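You operate a simulated robot arm through the tools that you are given. There is no shell and no other tool. Be economical: measure what you need, move in short steps, check, and stop when the job is done.

You are at the controls of a simulated robot arm. One attempt, no reset.

## Task
Take the grey roll from the shelf under the pipe bench and put it in the rd trough. Then put the green hose end from the top of the workbench on top of the silver bright tap knob. Then turn the board knob to on. Then take the small box from the upper shelf of the open shelf unit and leave it on the ledge of the pipe bench. Then take the beige roll from the high shelf of the open shelf unit and leave it on the blue tile. Then take the silver nut and put it on the chipped tile. Then put the brass fitting from the top of the workbench on the ledge of the pipe bench. Do these in the order given. Set down upright: grey roll, green hose end, beige roll, brass fitting.
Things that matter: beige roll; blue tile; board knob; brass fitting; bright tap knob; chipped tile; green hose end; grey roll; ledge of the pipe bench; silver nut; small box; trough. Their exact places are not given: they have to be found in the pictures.

The check looks at the end state, three seconds after you hand in, the way a careful person would. Anything else that was tipped, shoved, dropped, spilled or broken makes it a failure.

## Robot
A 7-joint arm with a two-finger parallel gripper on a trunk, on a base that drives. Base frame: it is fixed to the floor where the robot stands at the start and does not move with it; the origin is under the middle of the robot, x ahead of it, y to its left, z up. Units: m, rad, N and s.
With the tool pointing down near the work surface it reaches from about 0.12 to 0.46 m from the robot's upright axis, wherever it stands. Its first joint turns from -2.897 to 2.897 rad. Places, roughly: beige roll (7x7x9 cm) [-1.2, -3.3, 1.3]; blue tile (10x10x1 cm) [-2.4, 1, 0.7]; board knob [0.3, -3.1, 0.9]; brass fitting (4x4x7 cm) [0.3, -3.6, 0.9]; bright tap knob (5x5x7 cm) [0.4, -2.1, 0.9]; chipped tile (10x10x1 cm) [-2.2, 1, 0.7]; green hose end (5x4x7 cm) [0.2, -2.7, 0.9]; grey roll (7x7x9 cm) [0.6, 0, 0.5]; ledge of the pipe bench (146x12 cm) [0.44, -0.6, 0.8]; silver nut (5x4x2 cm) [0.2, -3.2, 0.9]; small box (9x5x4 cm) [-1.2, -3.6, 0.9]; trough (25x20 cm) [0.62, -0.58, 0.8]. Payload 3.4 kg.
The tool frame sits at the grasp point between the pads (the TCP): z along the fingers, y along the line on which they close. The tips reach 0.03 m beyond it. Largest opening 0.094 m; finger width 0.028, thickness 0.01; the body of the gripper, 0.05 by 0.096 m, starts 0.055 m behind the TCP.
Orientation is that of the tool frame in the base frame, as a unit quaternion [w, x, y, z]. With the fingers straight down and closing along the base's y, the tool's x points along the base's -x, its y along +y and its z along -z.

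## Interface
- The arm moves only by the tool drive_tool. Its argument "steps" is a list of rows, each a list of 7 numbers: the shift along the base's x, y, z in m, then the turn, a rotation vector about the base's x, y, z in rad, then the finger opening in m, from 0 to 0.094. In form: [[tx, ty, tz, wx, wy, wz, grip], ...]. A call has 1 to 20 rows; each row is the pose to reach, as a shift and turn from the pose commanded when the call began. A row lasts 0.2 s, in which the tool goes at most 0.05 m and 0.15 rad; a call with a longer step from one row to the next is refused whole, and so is a gripper value outside its range. A pose out of reach is approached as far as the arm can. The call stops where the force on the tool passes 40 N (or 10 N more than at its start, if that is more) or the arm is blocked; 0.2 s more then pass. Each finger travels about 0.072 m/s and halts on what it meets, pressing with about 21 N; the grip force reading is that of the motor and also rises with nothing between the fingers. The clock runs only during rows and for 0.2 s after the last one: add rows that repeat a pose to give the fingers time. The reply holds the time, the measured pose of the TCP, the force on the tool along the base axes, the opening and the grip force, in the units named above and with some noise, with the torque about the TCP (base axes, N m) and any sound that the robot's microphone picked up.
- Cameras (640 x 400 px; columns grow to the right, rows downward): "scene" is now at [-0.0022, 0.1063, 1.4957]; the picture's right is [-0.64, -0.77, 0.00], its down [-0.63, 0.52, -0.57] and it looks along [0.44, -0.36, -0.82] (base axes); focal length 251 px, centre (320, 200). "wrist" rides on the gripper at [0.076, 0.014, -0.103] in the tool frame; the picture's right is [-0.18, 0.98, 0.00], its down [-0.75, -0.14, -0.64] and it looks along [-0.63, -0.12, 0.77] (tool axes); focal length 243 px, centre (320, 200).
- snapshot(camera): a new picture of that camera. No time passes.
- raise_lower(by): slides the trunk up (or, below 0, down) by that many m; the arm and the scene camera ride with it, the base frame stays. It gives what a move gives, with no picture.
- base_move(legs): drives the robot by 1 to 6 legs, each [ahead, left, turn to the left] in m, m and rad, along the robot's own axes; the way and the turn of a leg run together, so that a leg with both is an arc; at most 1.5 m and 3.142 rad a leg. The arm and the cameras ride along, it lands a little off, and it stops where it bumps. It gives what a move gives.
- head_to(pan, tilt): turns the head with the scene camera to pan (to the left, within 2.705 rad either way) and tilt (down, from -0.506 to 1.204), counted from straight ahead of the robot. It gives what a move gives.
- pixel_to_xyz(camera, pixels): for up to 12 pixels [column, row] of the newest picture of that camera ("zoom" is the newest enlarged one), the place [x, y, z] in the base frame of the surface seen there, good to about 0.002 m. No time passes.
- zoom(camera, box): a new picture of the part [left, top, right, bottom] of that camera's present view, enlarged. No time passes.
- job_done(): hands the job in; it is judged then, once.

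Keep the steps short. Do not move on a guess: measure, check each grasp and each placing, and mend mistakes. In all there are 131 turns and 152 pictures (those below and enlarged ones count). Leave the gripper open and the arm clear of the work at the hand-in unless told otherwise, and finish with a single line.

The tools are called after "Emit:" as name(argument=value, ...) on one line, values as JSON. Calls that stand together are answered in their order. drive_tool: Moves the arm, as the interface text tells. Its arguments: {"type":"object","properties":{"steps":{"type":"array","items":{"type":"array","items":{"type":"number"}}}},"required":["steps"]} The other tools are called the same way: raise_lower (by) slides the trunk up or down; base_move (legs) drives the base; head_to (pan, tilt) turns the head that bears the scene camera; snapshot (camera) takes a picture; pixel_to_xyz (camera, pixels) gives the place of the surface under pixels of a picture; zoom (camera, box) takes an enlarged picture of a part of a camera's view; job_done () hands the job in.

At the start:

```text
time: 0.0
position: [0.3058, -0.1592, 1.006]
orientation: [0.0, 0.001, 1.0, 0.001]
force: [0.0, 0.5, -0.1]
wrist_torque: [0.05, 0.01, 0.0]
gripper_width: 0.094
finger_force: 0.1
trunk travel left (down, up): [-0.175, 0.211]
robot x, y, heading: [-0.0, 0.0019, -0.001]
head pan, tilt: [-0.691, 0.965]
```

scene: 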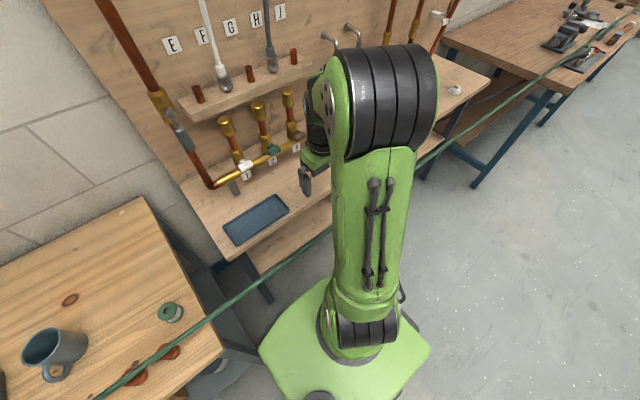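
wrist: 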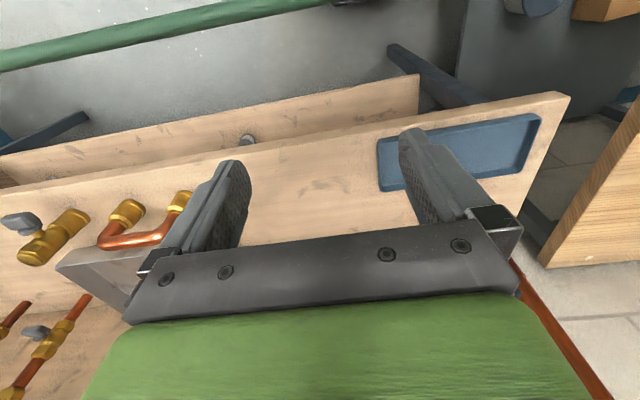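

I'll start by looking around: head straight ahead first.

Emit:
head_to(pan=0.0, tilt=0.9)

Emit:
snapshot(camera="scene")

Emit:
head_to(pan=-1.0, tilt=0.6)

Emit:
snapshot(camera="scene")

Emit:
head_to(pan=-2.0, tilt=0.4)

Emit:
snapshot(camera="scene")

Emit:
head_to(pan=2.4, tilt=0.4)

Emit:
snapshot(camera="scene")

```text
time: 1.1
position: [0.3067, -0.1598, 1.0063]
orientation: [0.0, 0.0, 1.0, 0.001]
force: [-0.8, 0.7, -0.4]
wrist_torque: [0.02, 0.04, 0.04]
gripper_width: 0.0941
finger_force: 0.1
trunk travel left (down, up): [-0.175, 0.211]
robot x, y, heading: [-0.0024, 0.0007, 0.001]
head pan, tilt: [0.0, 0.901]
```

```text
149 pictures are left
```

scene: 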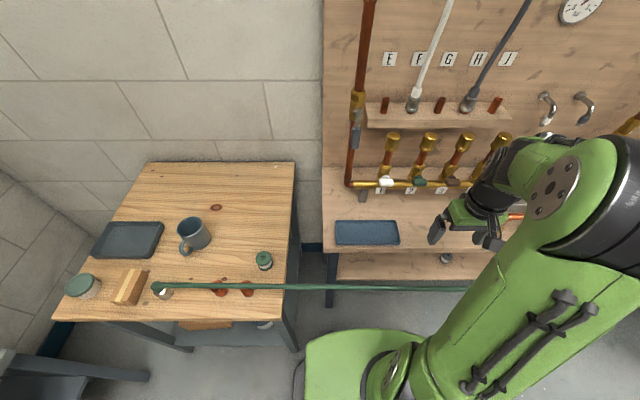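

```text
time: 2.3
position: [0.3066, -0.1597, 1.0071]
orientation: [0.0, 0.0, 1.0, 0.0]
force: [-0.2, 0.5, 0.7]
wrist_torque: [0.0, 0.02, -0.03]
gripper_width: 0.094
finger_force: 0.2
trunk travel left (down, up): [-0.175, 0.211]
robot x, y, heading: [0.0001, -0.0024, -0.002]
head pan, tilt: [-1.0, 0.6]
```

```text
148 pictures are left
```

scene: 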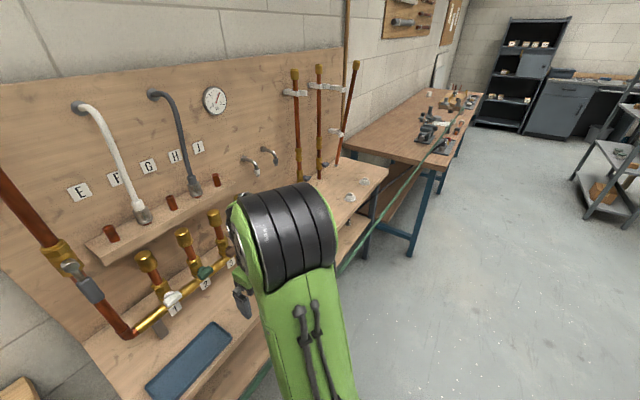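

```text
time: 3.6
position: [0.3059, -0.1597, 1.0064]
orientation: [0.0, 0.0, 1.0, 0.0]
force: [0.0, -1.0, -0.6]
wrist_torque: [0.01, 0.01, 0.05]
gripper_width: 0.094
finger_force: 0.2
trunk travel left (down, up): [-0.175, 0.211]
robot x, y, heading: [-0.0017, -0.0012, 0.0]
head pan, tilt: [-2.0, 0.4]
```

```text
147 pictures are left
```

scene: 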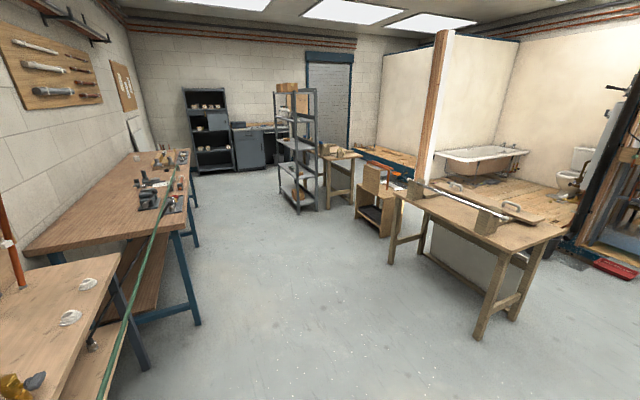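

```text
time: 7.1
position: [0.3055, -0.1594, 1.0064]
orientation: [0.0, 0.0, 1.0, 0.0]
force: [0.6, -0.3, 0.0]
wrist_torque: [0.01, 0.04, -0.01]
gripper_width: 0.094
finger_force: 0.0
trunk travel left (down, up): [-0.175, 0.211]
robot x, y, heading: [-0.0002, 0.0012, 0.004]
head pan, tilt: [2.4, 0.4]
```

```text
146 pictures are left
```

scene: 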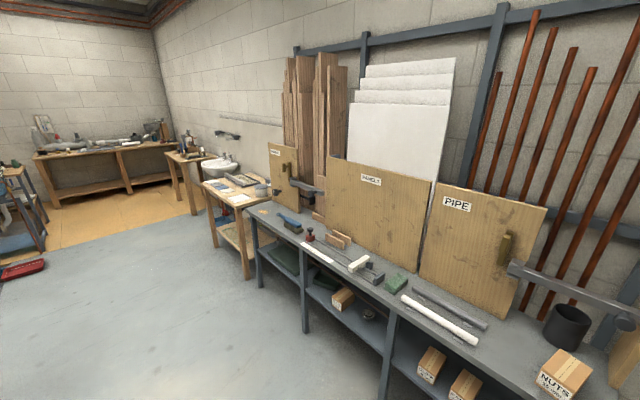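

I need measurements around the pipe bench and hose. Looking straight ahead with a fresh picture.

Emit:
head_to(pan=-0.1, tilt=0.9)

Emit:
snapshot(camera="scene")

```text
time: 9.4
position: [0.3055, -0.1596, 1.0066]
orientation: [0.0, 0.0, 1.0, 0.0]
force: [-0.4, 0.5, 0.0]
wrist_torque: [0.01, 0.01, -0.03]
gripper_width: 0.0939
finger_force: 0.0
trunk travel left (down, up): [-0.175, 0.211]
robot x, y, heading: [0.0012, 0.0024, -0.003]
head pan, tilt: [-0.099, 0.901]
```

```text
145 pictures are left
```

scene: 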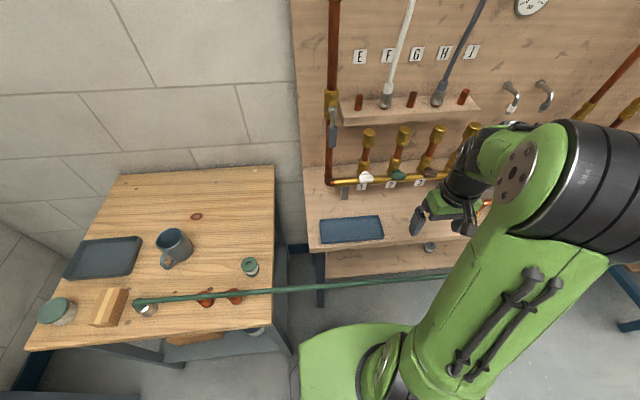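

Emit:
pixel_to_xyz(camera="scene", pixels=[[138, 303], [290, 289], [430, 278], [350, 231], [325, 242], [380, 235], [430, 247], [360, 264], [345, 178], [360, 192], [440, 92], [400, 250]])

Emit:
zoom(camera="scene", box=[290, 80, 500, 300])

Emit:
snapshot(camera="wrist")

Emit:
pixel_to_xyz(camera="wrist", pixels=[[30, 60], [300, 5], [245, 138], [250, 165], [460, 140], [380, 145], [540, 120], [420, 95], [15, 225], [120, 215], [300, 200], [560, 95]])

```text
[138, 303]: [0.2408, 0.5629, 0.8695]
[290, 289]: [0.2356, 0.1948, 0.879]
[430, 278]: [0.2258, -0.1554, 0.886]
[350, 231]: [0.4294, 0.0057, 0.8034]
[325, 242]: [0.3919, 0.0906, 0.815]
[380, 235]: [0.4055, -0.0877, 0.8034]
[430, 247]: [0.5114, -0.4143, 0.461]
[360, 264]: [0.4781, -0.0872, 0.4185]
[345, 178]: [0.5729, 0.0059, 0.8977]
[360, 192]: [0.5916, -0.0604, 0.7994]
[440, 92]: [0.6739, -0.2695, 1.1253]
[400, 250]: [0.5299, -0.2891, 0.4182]
```

```text
1.82 times, centred on (395, 190) of scene
```

zoom: 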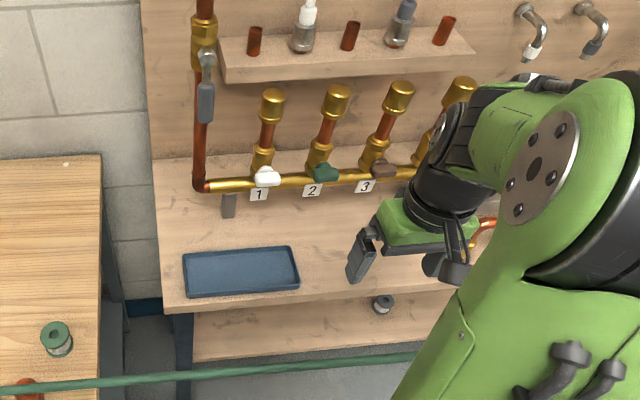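

```text
143 pictures are left
```

wrist: 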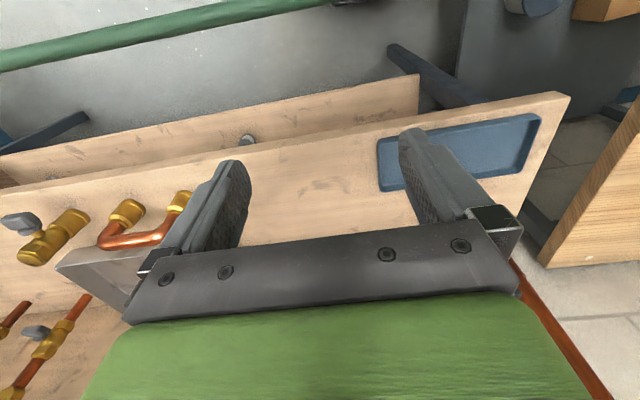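

```text
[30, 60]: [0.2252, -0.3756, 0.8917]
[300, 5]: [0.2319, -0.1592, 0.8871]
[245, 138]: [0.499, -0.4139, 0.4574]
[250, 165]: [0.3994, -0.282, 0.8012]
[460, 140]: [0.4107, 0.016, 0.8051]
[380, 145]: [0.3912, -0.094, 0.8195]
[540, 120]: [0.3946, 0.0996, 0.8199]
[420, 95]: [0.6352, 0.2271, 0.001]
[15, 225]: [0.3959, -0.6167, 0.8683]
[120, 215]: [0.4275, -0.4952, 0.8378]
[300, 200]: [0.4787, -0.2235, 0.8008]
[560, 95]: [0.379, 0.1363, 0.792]
```

The hose hangs across at x≈0.23, z≈0.88. I'll check its course to the right before strafing.

Emit:
head_to(pan=-1.25, tilt=0.5)

Emit:
snapshot(camera="scene")

```text
time: 10.8
position: [0.3065, -0.1605, 1.0061]
orientation: [0.001, 0.0, 1.0, 0.001]
force: [0.3, -0.4, -0.1]
wrist_torque: [-0.01, 0.05, -0.02]
gripper_width: 0.0943
finger_force: 0.1
trunk travel left (down, up): [-0.175, 0.211]
robot x, y, heading: [0.0001, -0.0001, -0.002]
head pan, tilt: [-1.25, 0.499]
```

```text
142 pictures are left
```

scene: 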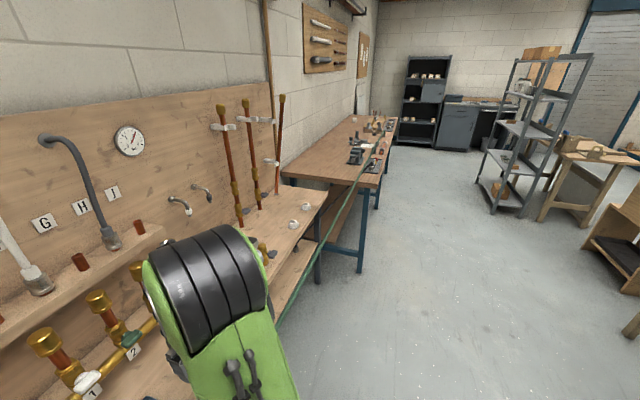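

Emit:
pixel_to_xyz(camera="scene", pixels=[[300, 285], [335, 220], [360, 172], [376, 150], [358, 140], [380, 128], [290, 225], [306, 210], [525, 130], [500, 190], [361, 250], [290, 160]])

Emit:
zoom(camera="scene", box=[270, 90, 420, 190])

Emit:
zoom(camera="scene", box=[470, 40, 640, 220])

```text
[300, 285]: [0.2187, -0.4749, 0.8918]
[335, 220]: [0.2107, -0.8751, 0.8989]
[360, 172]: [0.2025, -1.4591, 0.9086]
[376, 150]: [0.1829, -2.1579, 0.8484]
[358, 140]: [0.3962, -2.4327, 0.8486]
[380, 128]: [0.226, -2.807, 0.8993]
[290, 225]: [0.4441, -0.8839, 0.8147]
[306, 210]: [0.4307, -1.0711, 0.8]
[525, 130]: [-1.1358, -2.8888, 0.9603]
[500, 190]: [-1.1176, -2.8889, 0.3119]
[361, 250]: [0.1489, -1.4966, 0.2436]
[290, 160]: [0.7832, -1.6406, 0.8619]
```

```text
4.00 times, centred on (345, 140) of scene
```

zoom: 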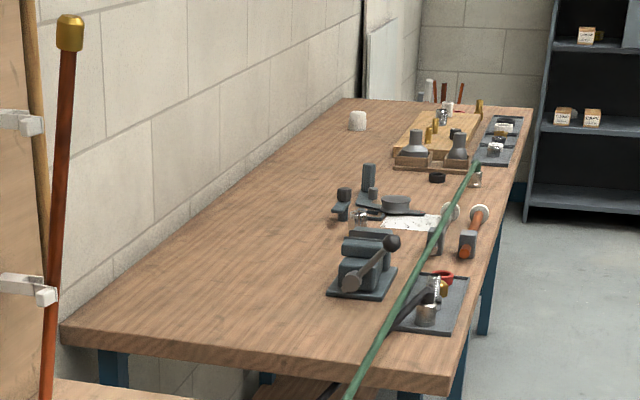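

```text
2.22 times, centred on (555, 130) of scene
```

zoom: 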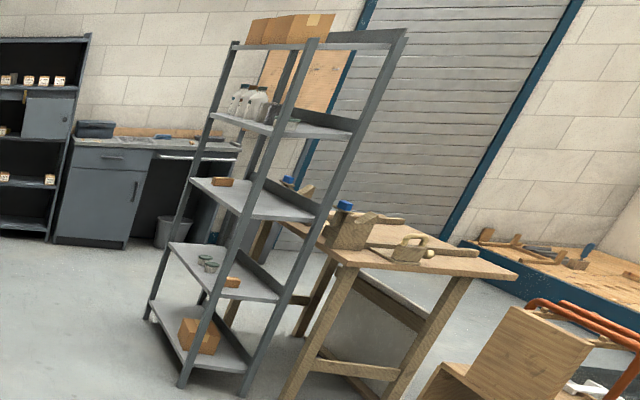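

Hose runs taut at z≈0.88–0.91, x≈0.2. My fingers (0.976) are above it. I'll strafe right 0.5 m and look at the bench with the arm out of the way.

Emit:
base_move(legs=[[0, -0.75, 0]])

Emit:
head_to(pan=0.55, tilt=0.8)

Emit:
snapshot(camera="scene")

Emit:
snapshot(camera="wrist")

```text
time: 14.8
position: [0.3071, -0.9144, 1.0064]
orientation: [-0.001, -0.001, 1.0, 0.0]
force: [-0.1, 0.3, 0.1]
wrist_torque: [-0.01, 0.0, 0.03]
gripper_width: 0.0942
finger_force: 0.1
trunk travel left (down, up): [-0.175, 0.211]
robot x, y, heading: [-0.0031, -0.7538, 0.005]
head pan, tilt: [-1.25, 0.499]
```

```text
time: 16.6
position: [0.3073, -0.9126, 1.0067]
orientation: [0.0, 0.0, 1.0, 0.0]
force: [-0.7, 0.8, -1.0]
wrist_torque: [-0.01, 0.03, 0.0]
gripper_width: 0.0942
finger_force: 0.1
trunk travel left (down, up): [-0.175, 0.211]
robot x, y, heading: [0.0011, -0.7543, 0.0]
head pan, tilt: [0.55, 0.799]
```

```text
139 pictures are left
```

scene: 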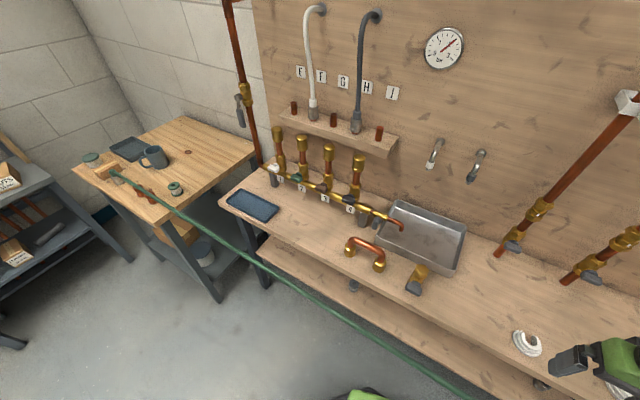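

```text
138 pictures are left
```

wrist: 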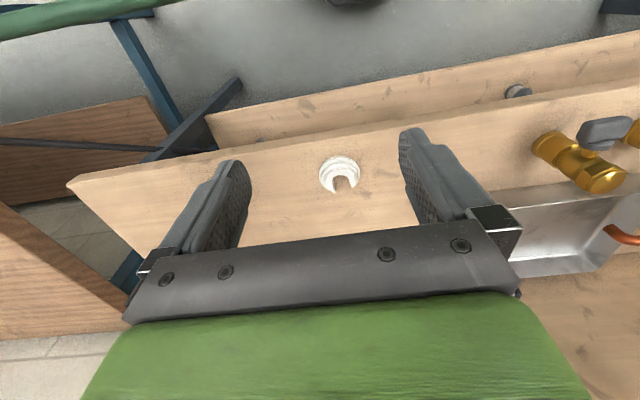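

The trough is the metal basin at (425,238). Something grey stands on the shelf at (353,285); look closely.

Emit:
zoom(camera="scene", box=[300, 250, 420, 330])

Emit:
pixel_to_xyz(camera="scene", pixels=[[353, 285], [385, 208], [466, 232], [395, 245], [455, 272], [425, 235], [375, 262], [415, 290], [290, 255], [320, 270], [397, 222], [540, 383]])

```text
5.00 times, centred on (360, 290) of scene
```

zoom: 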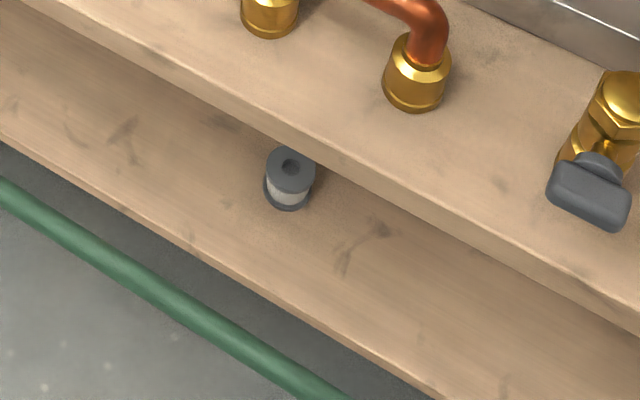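

```text
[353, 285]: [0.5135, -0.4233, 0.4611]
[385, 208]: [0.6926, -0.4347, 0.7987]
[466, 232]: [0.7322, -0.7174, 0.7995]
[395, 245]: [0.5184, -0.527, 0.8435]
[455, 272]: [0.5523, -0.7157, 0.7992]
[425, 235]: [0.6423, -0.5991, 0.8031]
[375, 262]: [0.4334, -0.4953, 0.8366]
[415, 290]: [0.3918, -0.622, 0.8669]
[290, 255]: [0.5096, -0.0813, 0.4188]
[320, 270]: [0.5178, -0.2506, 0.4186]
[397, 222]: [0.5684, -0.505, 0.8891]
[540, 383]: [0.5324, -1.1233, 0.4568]
```

That is only a small spool (~5 cm), not the 7x7x9 roll. I'll back off and look under the bench from farther away with the trunk lowered.

Emit:
base_move(legs=[[-0.9, 0.6, 0]])

Emit:
raise_lower(by=-0.17)

Emit:
head_to(pan=0.15, tilt=0.55)

Emit:
snapshot(camera="scene")

```text
time: 22.3
position: [-0.6108, -0.3068, 1.0068]
orientation: [0.0, -0.006, 1.0, 0.0]
force: [0.3, 0.8, -0.3]
wrist_torque: [-0.01, 0.01, 0.01]
gripper_width: 0.0938
finger_force: 0.1
trunk travel left (down, up): [-0.175, 0.211]
robot x, y, heading: [-0.9189, -0.1521, 0.005]
head pan, tilt: [0.55, 0.799]
```

```text
time: 24.2
position: [-0.6106, -0.3061, 0.8349]
orientation: [-0.001, -0.004, 1.0, 0.0]
force: [-0.2, 0.0, 0.3]
wrist_torque: [0.01, 0.01, -0.02]
gripper_width: 0.0939
finger_force: 0.0
trunk travel left (down, up): [-0.005, 0.381]
robot x, y, heading: [-0.918, -0.1492, 0.005]
head pan, tilt: [0.55, 0.799]
```

```text
time: 25.1
position: [-0.6101, -0.3071, 0.8376]
orientation: [-0.001, -0.005, 1.0, 0.0]
force: [0.2, 0.2, -0.5]
wrist_torque: [-0.01, -0.02, -0.05]
gripper_width: 0.0939
finger_force: 0.1
trunk travel left (down, up): [-0.005, 0.381]
robot x, y, heading: [-0.9189, -0.1491, 0.015]
head pan, tilt: [0.15, 0.55]
```

```text
136 pictures are left
```

scene: 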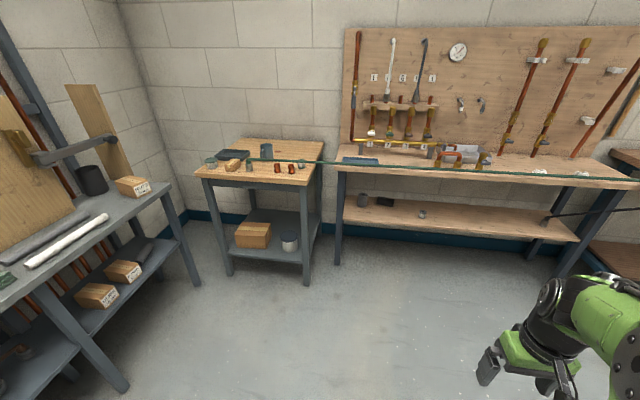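

Emit:
zoom(camera="scene", box=[320, 140, 600, 260])

Emit:
pixel_to_xyz(camera="scene", pixels=[[362, 198], [362, 206], [385, 202], [421, 213], [350, 215], [460, 235], [345, 176], [340, 250], [319, 190], [358, 195], [366, 200]])

```text
2.29 times, centred on (460, 200) of scene
```

zoom: 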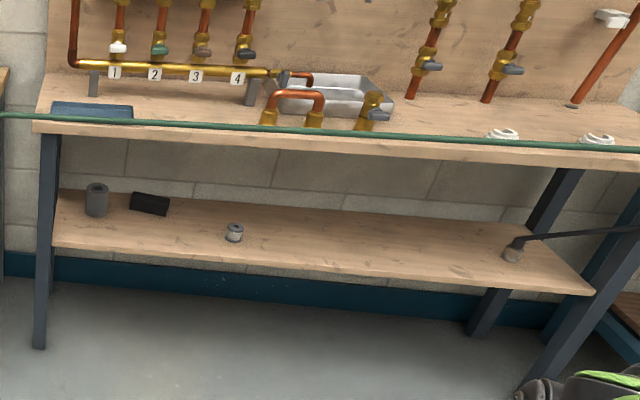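

```text
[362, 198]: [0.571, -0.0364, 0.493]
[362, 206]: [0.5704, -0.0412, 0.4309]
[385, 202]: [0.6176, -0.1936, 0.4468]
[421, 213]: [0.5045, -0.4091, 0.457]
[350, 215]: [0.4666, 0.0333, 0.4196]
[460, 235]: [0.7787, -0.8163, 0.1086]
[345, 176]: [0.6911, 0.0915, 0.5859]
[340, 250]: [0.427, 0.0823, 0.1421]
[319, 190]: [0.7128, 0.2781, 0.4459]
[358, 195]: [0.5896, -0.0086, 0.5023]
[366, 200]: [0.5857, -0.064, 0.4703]
```

The grey roll stands on the shelf at about (0.605, -0.037, 0.42–0.51). I must reach under both the hose and bench top. Let me check my arm's geometry.

Emit:
head_to(pan=-0.5, tilt=1.15)

Emit:
snapshot(camera="scene")

Emit:
pixel_to_xyz(camera="scene", pixels=[[320, 60], [320, 120], [320, 180], [320, 240], [330, 300], [330, 360], [400, 60], [400, 120], [250, 200], [420, 300], [260, 300], [360, 20]])

```text
time: 26.1
position: [-0.6108, -0.3061, 0.8361]
orientation: [0.0, -0.004, 1.0, 0.0]
force: [-0.5, -0.4, 0.0]
wrist_torque: [-0.01, 0.01, 0.01]
gripper_width: 0.0939
finger_force: 0.1
trunk travel left (down, up): [-0.005, 0.381]
robot x, y, heading: [-0.9186, -0.1502, 0.008]
head pan, tilt: [-0.499, 1.15]
```

```text
134 pictures are left
```

scene: 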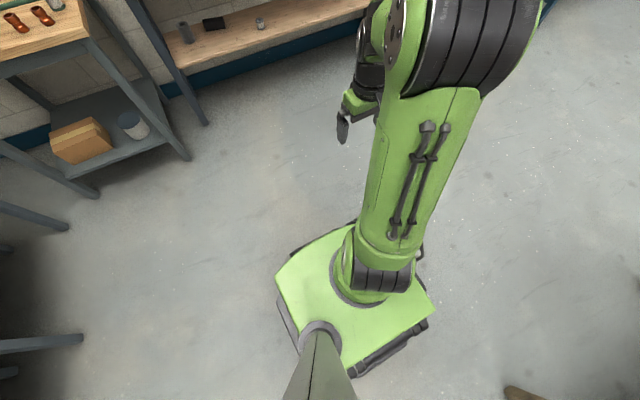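

```text
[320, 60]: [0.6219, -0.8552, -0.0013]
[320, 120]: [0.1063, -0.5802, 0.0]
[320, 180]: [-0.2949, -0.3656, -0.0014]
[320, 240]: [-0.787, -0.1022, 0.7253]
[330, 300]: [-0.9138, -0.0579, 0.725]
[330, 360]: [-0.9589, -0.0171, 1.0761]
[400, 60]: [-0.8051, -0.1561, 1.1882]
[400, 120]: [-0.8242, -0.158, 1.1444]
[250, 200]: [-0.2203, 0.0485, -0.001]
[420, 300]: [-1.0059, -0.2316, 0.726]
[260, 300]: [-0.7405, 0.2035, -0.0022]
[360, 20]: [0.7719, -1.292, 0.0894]
```

The deck sits at z≈0.725 with the trunk down and passes below the hose. In this free space I'll try the reaching pose (tool pitched 40° below horizontal, 0.56 m ahead, z 0.475) and look at the arm's shape before driving in.

Emit:
drive_tool(steps=[[0.02, 0.013, -0.02, 0, -0.1, 0, 0.094], [0.045, 0.026, -0.05, 0, -0.2, 0, 0.094], [0.07, 0.04, -0.08, 0, -0.3, 0, 0.094], [0.09, 0.055, -0.11, 0, -0.4, 0, 0.094], [0.11, 0.07, -0.14, 0, -0.5, 0, 0.094], [0.13, 0.085, -0.17, 0, -0.6, 0, 0.094], [0.155, 0.1, -0.2, 0, -0.7, 0, 0.094], [0.175, 0.115, -0.23, 0, -0.8, 0, 0.094], [0.2, 0.13, -0.27, 0, -0.873, 0, 0.094], [0.22, 0.145, -0.31, 0, -0.873, 0, 0.094], [0.24, 0.156, -0.34, 0, -0.873, 0, 0.094], [0.25, 0.156, -0.36, 0, -0.873, 0, 0.094]])

Emit:
head_to(pan=0.0, tilt=1.0)

Emit:
snapshot(camera="scene")

Emit:
snapshot(camera="wrist")

```text
time: 28.7
position: [-0.3606, -0.1507, 0.4755]
orientation: [0.423, -0.004, 0.906, -0.002]
force: [0.3, 0.6, -0.7]
wrist_torque: [-0.01, 0.02, -0.01]
gripper_width: 0.0941
finger_force: 0.1
trunk travel left (down, up): [-0.005, 0.381]
robot x, y, heading: [-0.9211, -0.1487, 0.003]
head pan, tilt: [-0.499, 1.15]
```

```text
time: 29.6
position: [-0.3607, -0.1486, 0.4772]
orientation: [0.422, -0.004, 0.906, -0.002]
force: [0.0, 0.2, 0.2]
wrist_torque: [0.02, 0.03, 0.02]
gripper_width: 0.0942
finger_force: 0.0
trunk travel left (down, up): [-0.005, 0.381]
robot x, y, heading: [-0.9193, -0.149, 0.01]
head pan, tilt: [0.0, 1.0]
```

```text
133 pictures are left
```

scene: 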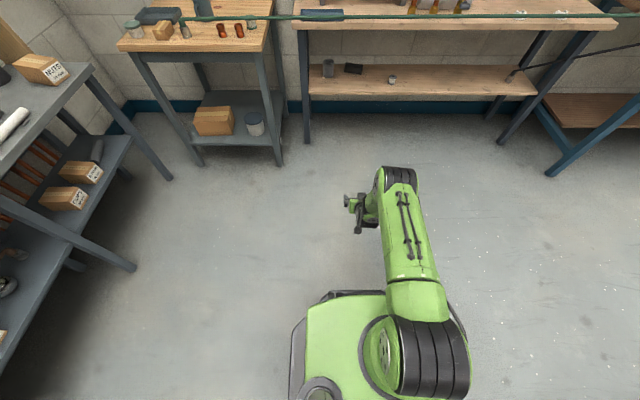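

```text
132 pictures are left
```

wrist: 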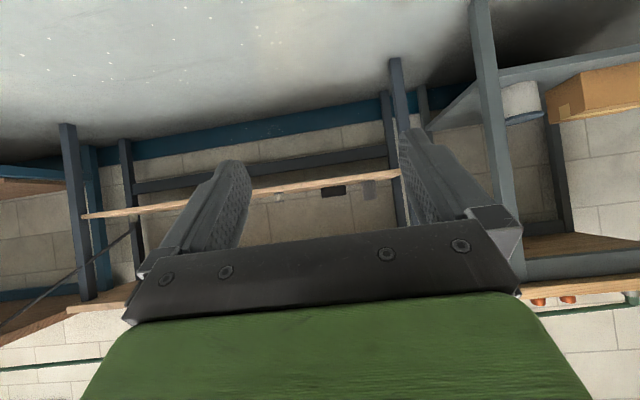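

The pose is reached. Now measure heights along the arm to judge clearance under hose and bench.

Emit:
pixel_to_xyz(camera="scene", pixels=[[400, 175], [412, 185], [395, 200], [405, 230], [410, 270], [415, 300], [400, 330], [440, 330], [465, 350], [365, 200], [440, 380], [340, 300]])

Emit:
zoom(camera="scene", box=[280, 140, 500, 400])

```text
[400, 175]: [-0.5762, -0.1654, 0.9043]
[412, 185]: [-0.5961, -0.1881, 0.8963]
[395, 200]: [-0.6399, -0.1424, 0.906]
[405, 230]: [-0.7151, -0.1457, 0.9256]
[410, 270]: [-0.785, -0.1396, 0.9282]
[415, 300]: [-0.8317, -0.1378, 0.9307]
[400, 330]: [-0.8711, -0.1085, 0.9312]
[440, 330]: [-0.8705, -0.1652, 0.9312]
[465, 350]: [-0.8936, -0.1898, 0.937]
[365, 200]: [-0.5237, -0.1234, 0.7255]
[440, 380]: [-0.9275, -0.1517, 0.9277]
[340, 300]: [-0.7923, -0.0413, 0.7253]
```

```text
1.54 times, centred on (390, 270) of scene
```

zoom: 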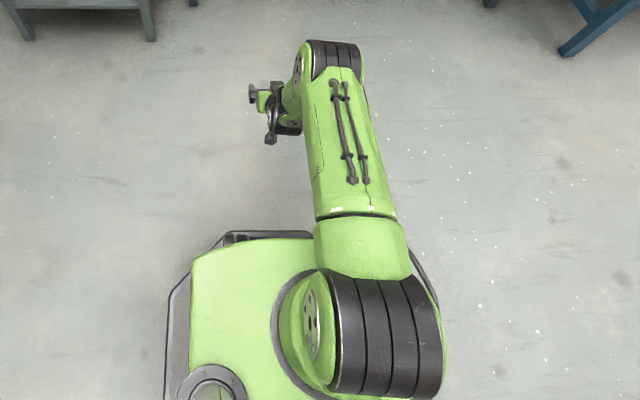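

The upper arm is at z≈0.93 in this pose — would hit the hose. Stretching the arm straighter should give a descending line that clears the hose. I'll extend to 0.68 m with a 30° pitch.

Emit:
drive_tool(steps=[[0.03, 0, 0.003, 0, -0.05, 0, 0.094], [0.06, 0, 0.005, 0, -0.1, 0, 0.094], [0.09, 0, 0.008, 0, -0.15, 0, 0.094], [0.12, 0, 0.008, 0, -0.16, 0, 0.094]])

Emit:
snapshot(camera="scene")

Emit:
pixel_to_xyz(camera="scene", pixels=[[400, 150], [395, 175], [395, 200], [405, 230], [410, 270], [415, 300], [375, 170], [345, 170], [350, 297], [310, 300], [365, 200], [390, 160]])

```text
time: 30.6
position: [-0.2388, -0.1515, 0.4828]
orientation: [0.493, -0.003, 0.87, -0.002]
force: [-0.1, -0.2, -0.5]
wrist_torque: [-0.01, 0.01, 0.01]
gripper_width: 0.094
finger_force: 0.1
trunk travel left (down, up): [-0.005, 0.381]
robot x, y, heading: [-0.9177, -0.1495, 0.009]
head pan, tilt: [0.0, 1.0]
```

```text
130 pictures are left
```

scene: 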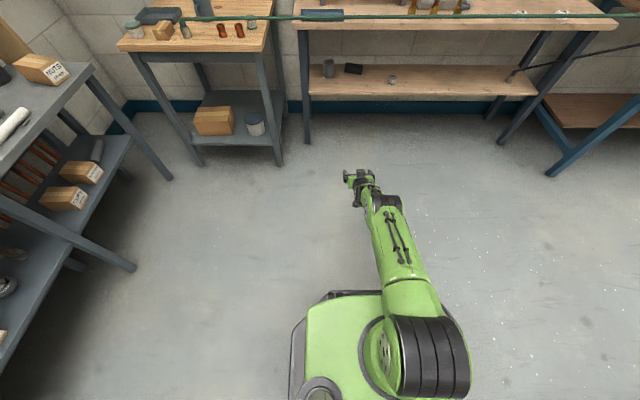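

```text
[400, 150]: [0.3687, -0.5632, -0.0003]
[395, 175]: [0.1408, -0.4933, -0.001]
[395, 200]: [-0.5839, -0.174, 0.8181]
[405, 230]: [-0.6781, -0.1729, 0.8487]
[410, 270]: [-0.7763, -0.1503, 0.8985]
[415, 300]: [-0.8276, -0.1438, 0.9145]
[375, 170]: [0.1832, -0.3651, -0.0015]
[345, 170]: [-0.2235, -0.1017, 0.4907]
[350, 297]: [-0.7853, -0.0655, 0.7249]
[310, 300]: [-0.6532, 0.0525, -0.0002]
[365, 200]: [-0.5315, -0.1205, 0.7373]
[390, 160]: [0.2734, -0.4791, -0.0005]
```

Clearance at the hose would be ~4.5 cm now. Extend another 3 cm for more margin and view by wrist of the roll.

Emit:
drive_tool(steps=[[0.03, 0, 0.0, 0, 0, 0, 0.094], [0.03, 0, 0.0, 0, 0, 0, 0.094]])

Emit:
zoom(camera="scene", box=[300, 150, 480, 330])

Emit:
pixel_to_xyz(camera="scene", pixels=[[395, 200], [405, 230], [390, 196], [378, 197], [368, 180], [372, 187], [410, 270]])

```text
time: 31.2
position: [-0.2218, -0.1523, 0.4858]
orientation: [0.493, -0.004, 0.87, -0.002]
force: [0.0, 0.1, -0.7]
wrist_torque: [0.0, -0.01, -0.02]
gripper_width: 0.0942
finger_force: 0.0
out of reach, approached as far as the arm can: row 1, 2
trunk travel left (down, up): [-0.005, 0.381]
robot x, y, heading: [-0.9166, -0.1492, 0.008]
head pan, tilt: [0.0, 1.0]
```

```text
2.22 times, centred on (390, 240) of scene
```

zoom: 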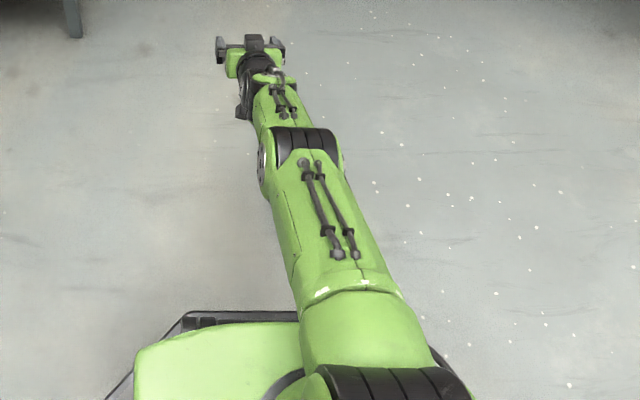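

```text
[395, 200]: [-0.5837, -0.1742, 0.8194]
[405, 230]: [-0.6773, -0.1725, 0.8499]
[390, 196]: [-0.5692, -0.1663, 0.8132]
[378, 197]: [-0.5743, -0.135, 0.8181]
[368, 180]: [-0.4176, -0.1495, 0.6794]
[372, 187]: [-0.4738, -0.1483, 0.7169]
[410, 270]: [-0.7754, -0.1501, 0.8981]
```

Arm is stretched straight; reach limit 0.697. Back off slightly, then drive to a standoff with the fingers under the bench just short of the roll.

Emit:
drive_tool(steps=[[-0.015, 0, 0.0, 0, 0, 0, 0.094], [-0.02, 0, 0.0, 0, 0, 0, 0.094]])

Emit:
base_move(legs=[[0.55, 0.112, -0.008]])

Emit:
snapshot(camera="wrist")

Emit:
head_to(pan=0.0, tilt=0.9)

Emit:
snapshot(camera="scene")

```text
time: 31.8
position: [-0.2425, -0.1515, 0.486]
orientation: [0.494, -0.003, 0.869, -0.002]
force: [0.0, 0.6, -0.1]
wrist_torque: [0.02, 0.01, 0.03]
gripper_width: 0.0937
finger_force: 0.1
trunk travel left (down, up): [-0.005, 0.381]
robot x, y, heading: [-0.9173, -0.1485, 0.009]
head pan, tilt: [0.0, 1.0]
```

```text
time: 35.0
position: [0.2933, -0.0524, 0.4871]
orientation: [0.494, 0.004, 0.869, -0.007]
force: [0.1, 0.4, 0.3]
wrist_torque: [-0.01, -0.01, 0.0]
gripper_width: 0.0939
finger_force: 0.0
trunk travel left (down, up): [-0.005, 0.381]
robot x, y, heading: [-0.3869, -0.0407, -0.01]
head pan, tilt: [0.0, 1.0]
```

```text
128 pictures are left
```

wrist: 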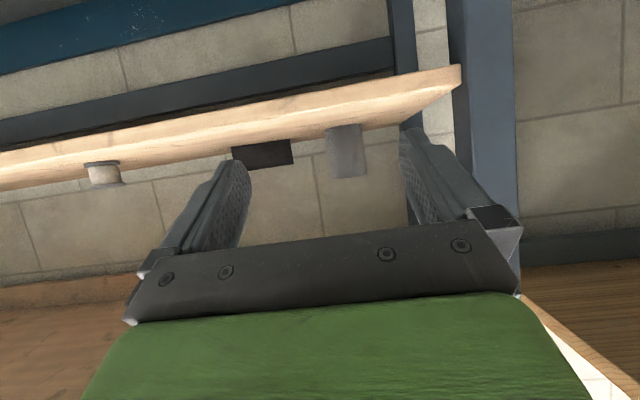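

```text
time: 35.7
position: [0.294, -0.0522, 0.486]
orientation: [0.493, 0.004, 0.87, -0.006]
force: [0.3, -0.6, 0.1]
wrist_torque: [-0.02, -0.01, -0.01]
gripper_width: 0.0942
finger_force: 0.0
trunk travel left (down, up): [-0.005, 0.381]
robot x, y, heading: [-0.3819, -0.04, -0.009]
head pan, tilt: [0.0, 0.901]
```

```text
127 pictures are left
```

scene: 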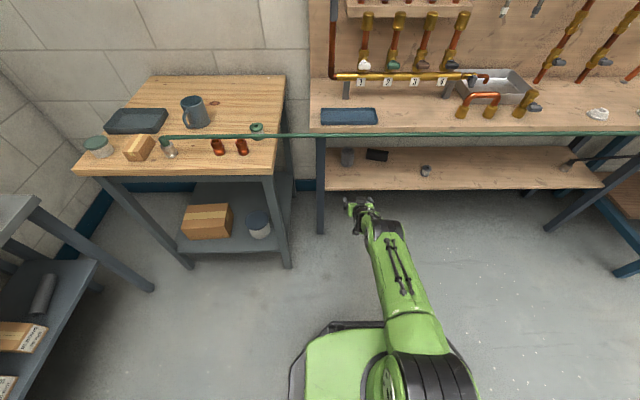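

Emit:
pixel_to_xyz(camera="wrist", pixels=[[332, 150], [347, 150], [362, 150], [348, 172], [292, 150], [455, 80], [345, 128]])

Emit:
pixel_to_xyz(camera="scene", pixels=[[343, 158], [347, 158], [352, 158], [347, 151], [347, 163], [367, 154], [360, 200], [350, 205]])

```text
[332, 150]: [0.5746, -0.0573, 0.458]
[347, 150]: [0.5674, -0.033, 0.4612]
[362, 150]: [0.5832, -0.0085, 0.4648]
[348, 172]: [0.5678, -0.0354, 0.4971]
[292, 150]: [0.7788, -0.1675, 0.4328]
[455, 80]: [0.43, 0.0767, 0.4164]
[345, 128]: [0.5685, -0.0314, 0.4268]
```

```text
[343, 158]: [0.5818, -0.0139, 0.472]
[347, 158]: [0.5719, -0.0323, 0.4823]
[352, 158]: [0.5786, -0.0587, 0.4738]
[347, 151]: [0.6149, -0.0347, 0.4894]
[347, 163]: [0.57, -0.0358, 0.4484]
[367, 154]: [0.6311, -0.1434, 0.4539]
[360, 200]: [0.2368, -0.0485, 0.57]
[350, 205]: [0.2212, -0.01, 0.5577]
```

Roll centre (0.602,-0.034), radius ~0.034. Advance to 0.1 m short, correcting y, then recheck.

Emit:
base_move(legs=[[0.19, 0.014, 0.012]])

Emit:
snapshot(camera="wrist")

Emit:
snapshot(camera="scene")

```text
time: 37.2
position: [0.4835, -0.0311, 0.4865]
orientation: [0.494, -0.001, 0.869, -0.003]
force: [-0.6, 0.1, -0.5]
wrist_torque: [0.04, -0.01, 0.01]
gripper_width: 0.0942
finger_force: 0.1
trunk travel left (down, up): [-0.005, 0.381]
robot x, y, heading: [-0.1921, -0.0276, 0.006]
head pan, tilt: [0.0, 0.901]
```

```text
126 pictures are left
```

wrist: 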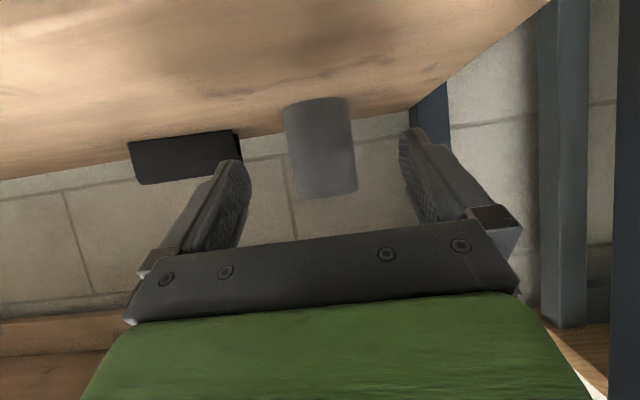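

```text
125 pictures are left
```

scene: 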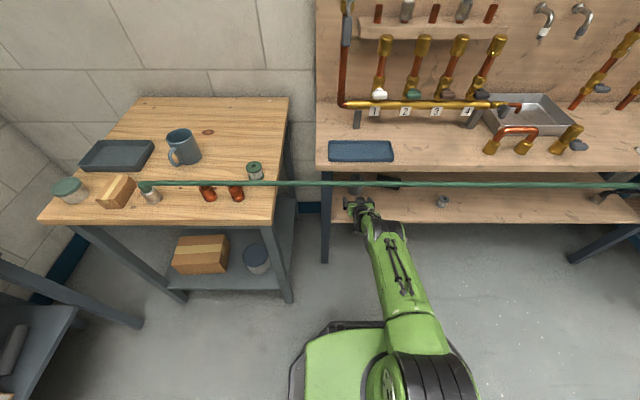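

Centred between the fingers. Drive the last 0.112 m so the pads straddle the roll.

Emit:
base_move(legs=[[0.112, 0.0, -0.004]])

Emit:
snapshot(camera="wrist")

Emit:
snapshot(camera="scene")

```text
time: 38.4
position: [0.5952, -0.036, 0.4866]
orientation: [0.493, 0.001, 0.87, -0.004]
force: [-0.1, -0.6, 0.8]
wrist_torque: [0.03, 0.01, 0.0]
gripper_width: 0.094
finger_force: 0.0
trunk travel left (down, up): [-0.005, 0.381]
robot x, y, heading: [-0.0832, -0.0239, -0.006]
head pan, tilt: [0.0, 0.901]
```

```text
124 pictures are left
```

wrist: 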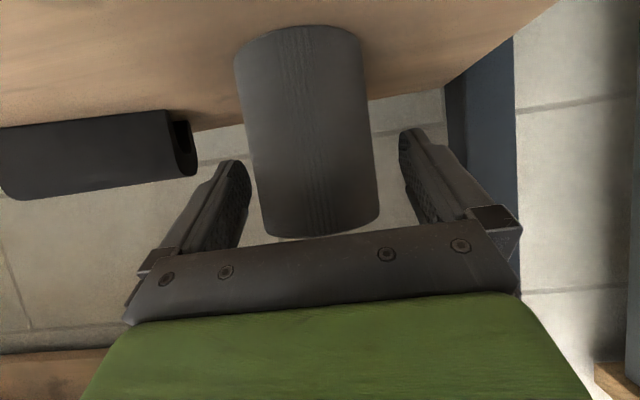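

```text
123 pictures are left
```

scene: 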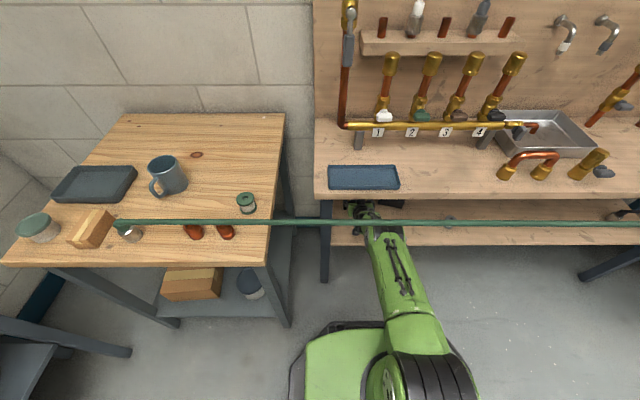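

The roll sits between the pads. Close the fingers.

Emit:
drive_tool(steps=[[0, 0, 0, 0, 0, 0, 0.08], [0, 0, 0, 0, 0, 0, 0.06], [0, 0, 0, 0, 0, 0, 0.055], [0, 0, 0, 0, 0, 0, 0.055], [0, 0, 0, 0, 0, 0, 0.055]])

Emit:
raise_lower(by=0.012)

Emit:
snapshot(camera="wrist")

```text
time: 39.6
position: [0.5948, -0.0343, 0.4861]
orientation: [0.494, 0.001, 0.869, -0.005]
force: [-0.2, 0.0, 0.8]
wrist_torque: [0.07, 0.01, 0.04]
gripper_width: 0.0666
finger_force: 20.8
trunk travel left (down, up): [-0.005, 0.381]
robot x, y, heading: [-0.0853, -0.0258, -0.004]
head pan, tilt: [0.0, 0.901]
```

```text
time: 40.2
position: [0.5936, -0.0359, 0.4971]
orientation: [0.493, 0.001, 0.87, -0.004]
force: [0.1, 0.2, -1.6]
wrist_torque: [0.04, -0.02, -0.01]
gripper_width: 0.0669
finger_force: 21.0
trunk travel left (down, up): [-0.017, 0.369]
robot x, y, heading: [-0.0825, -0.0241, -0.004]
head pan, tilt: [0.0, 0.901]
```

```text
122 pictures are left
```

wrist: 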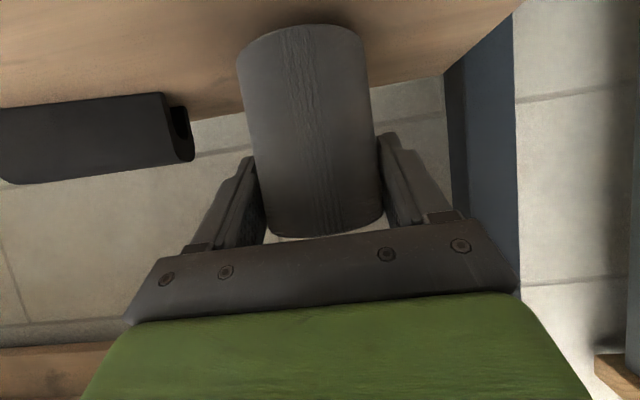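

Roll is held and lifted. Back straight out from under the bench and hose.

Emit:
base_move(legs=[[-0.65, 0.0, 0.0]])

Emit:
snapshot(camera="scene")

```text
time: 43.8
position: [-0.056, -0.0344, 0.4981]
orientation: [0.494, 0.003, 0.87, -0.006]
force: [-0.4, -0.9, -0.5]
wrist_torque: [0.03, 0.04, -0.02]
gripper_width: 0.0667
finger_force: 21.0
trunk travel left (down, up): [-0.017, 0.369]
robot x, y, heading: [-0.7327, -0.0196, -0.009]
head pan, tilt: [0.0, 0.901]
```

```text
121 pictures are left
```

scene: 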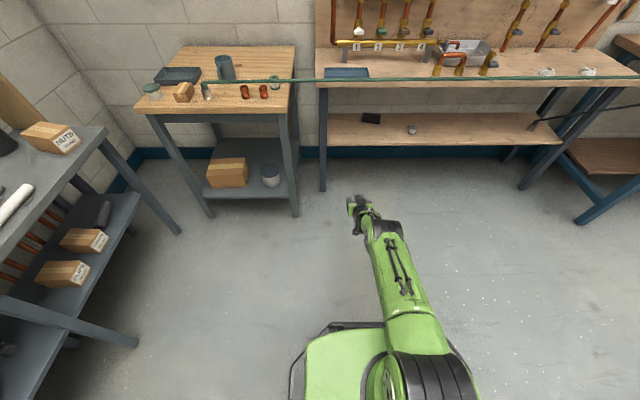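

Clear. Raise the trunk, lift the arm, and strafe to the right to stand off from the trough.

Emit:
raise_lower(by=0.365)

Emit:
drive_tool(steps=[[-0.02, 0, 0.04, 0, 0, 0, 0.055], [-0.04, 0, 0.08, 0, 0, 0, 0.055], [-0.06, 0, 0.12, 0, 0, 0, 0.055], [-0.08, 0, 0.16, 0, 0, 0, 0.055], [-0.1, 0, 0.18, 0, 0, 0, 0.055]])

Emit:
base_move(legs=[[0.1, -0.9, 0.0], [0, 0, 0.41]])

Emit:
snapshot(camera="wrist")

Emit:
head_to(pan=0.1, tilt=0.6)

Emit:
snapshot(camera="scene")

```text
time: 47.4
position: [-0.0561, -0.0346, 0.8623]
orientation: [0.493, 0.003, 0.87, -0.006]
force: [-0.3, 0.2, -1.5]
wrist_torque: [0.01, 0.02, 0.0]
gripper_width: 0.0667
finger_force: 21.2
trunk travel left (down, up): [-0.382, 0.004]
robot x, y, heading: [-0.7329, -0.0221, -0.005]
head pan, tilt: [0.0, 0.901]
```

```text
time: 48.6
position: [-0.1578, -0.0365, 1.0444]
orientation: [0.493, 0.004, 0.87, -0.006]
force: [-0.2, 0.9, -0.5]
wrist_torque: [0.03, 0.01, -0.05]
gripper_width: 0.0668
finger_force: 20.6
trunk travel left (down, up): [-0.382, 0.004]
robot x, y, heading: [-0.7333, -0.0215, -0.006]
head pan, tilt: [0.0, 0.901]
```

```text
time: 54.5
position: [-0.1088, -0.7087, 1.044]
orientation: [0.485, -0.167, 0.854, 0.09]
force: [0.4, -0.2, -0.8]
wrist_torque: [0.01, -0.02, 0.02]
gripper_width: 0.0671
finger_force: 21.1
trunk travel left (down, up): [-0.382, 0.004]
robot x, y, heading: [-0.6465, -0.9194, 0.388]
head pan, tilt: [0.0, 0.901]
```

```text
120 pictures are left
```

wrist: 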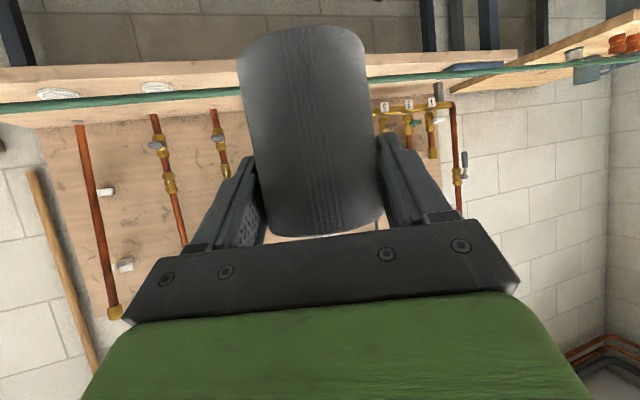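

```text
time: 55.3
position: [-0.1086, -0.71, 1.0439]
orientation: [0.485, -0.167, 0.854, 0.091]
force: [-0.5, 0.4, -1.0]
wrist_torque: [0.0, 0.01, -0.01]
gripper_width: 0.0669
finger_force: 21.3
trunk travel left (down, up): [-0.382, 0.004]
robot x, y, heading: [-0.6443, -0.9159, 0.39]
head pan, tilt: [0.099, 0.6]
```

```text
119 pictures are left
```

scene: 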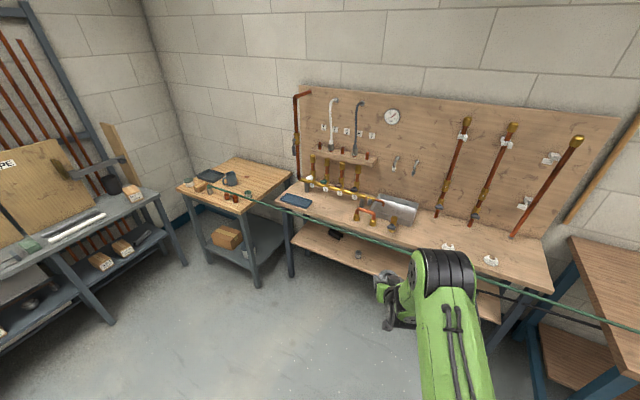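

Drive in so that the roll hangs above the trough region, roll bottom (0.977) above the hose; pause for a check.

Emit:
base_move(legs=[[0.6, -0.19, 0.0]])

Emit:
head_to(pan=0.3, tilt=0.8)

Emit:
snapshot(camera="scene")

Emit:
snapshot(camera="wrist")

```text
time: 58.8
position: [0.5209, -0.6658, 1.0438]
orientation: [0.485, -0.163, 0.855, 0.089]
force: [0.1, 0.4, -1.0]
wrist_torque: [0.0, 0.0, -0.02]
gripper_width: 0.0669
finger_force: 21.1
trunk travel left (down, up): [-0.382, 0.004]
robot x, y, heading: [-0.0162, -0.8693, 0.379]
head pan, tilt: [0.099, 0.6]
```

```text
time: 59.6
position: [0.52, -0.665, 1.0431]
orientation: [0.484, -0.163, 0.855, 0.088]
force: [0.2, 0.6, -0.9]
wrist_torque: [0.02, 0.01, 0.04]
gripper_width: 0.0667
finger_force: 20.7
trunk travel left (down, up): [-0.382, 0.004]
robot x, y, heading: [-0.0172, -0.8682, 0.377]
head pan, tilt: [0.3, 0.799]
```

```text
118 pictures are left
```

scene: 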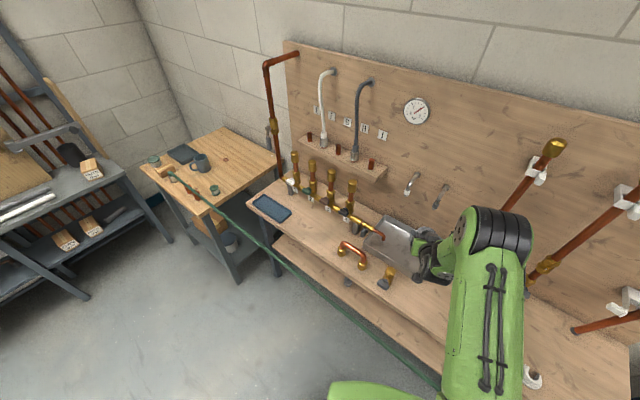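

```text
117 pictures are left
```

wrist: 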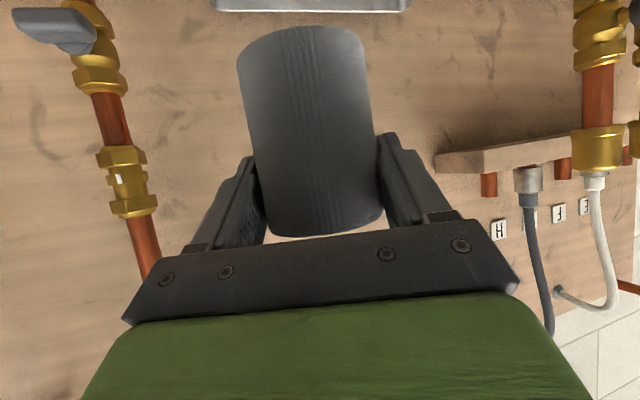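

Measure the trough rims and the floor in the scene view (zoomed).

Emit:
zoom(camera="scene", box=[330, 190, 460, 290])

Emit:
pixel_to_xyz(camera="zoom", pixels=[[275, 130], [180, 230], [150, 245], [330, 290], [290, 220], [250, 180], [230, 200], [280, 350], [60, 270], [120, 270], [380, 240], [400, 310]])

```text
4.00 times, centred on (395, 240) of scene
```

zoom: 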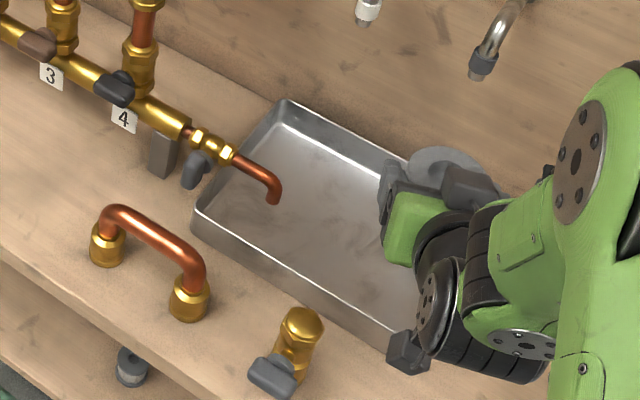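

```text
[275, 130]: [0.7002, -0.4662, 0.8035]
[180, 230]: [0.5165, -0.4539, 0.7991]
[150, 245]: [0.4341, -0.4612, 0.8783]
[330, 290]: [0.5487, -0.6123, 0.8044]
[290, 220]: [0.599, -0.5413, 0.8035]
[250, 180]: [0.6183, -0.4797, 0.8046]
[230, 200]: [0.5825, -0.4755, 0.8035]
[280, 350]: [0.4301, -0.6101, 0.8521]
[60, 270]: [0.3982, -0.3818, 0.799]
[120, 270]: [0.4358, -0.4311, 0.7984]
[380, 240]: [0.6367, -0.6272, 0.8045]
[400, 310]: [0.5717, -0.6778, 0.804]
```

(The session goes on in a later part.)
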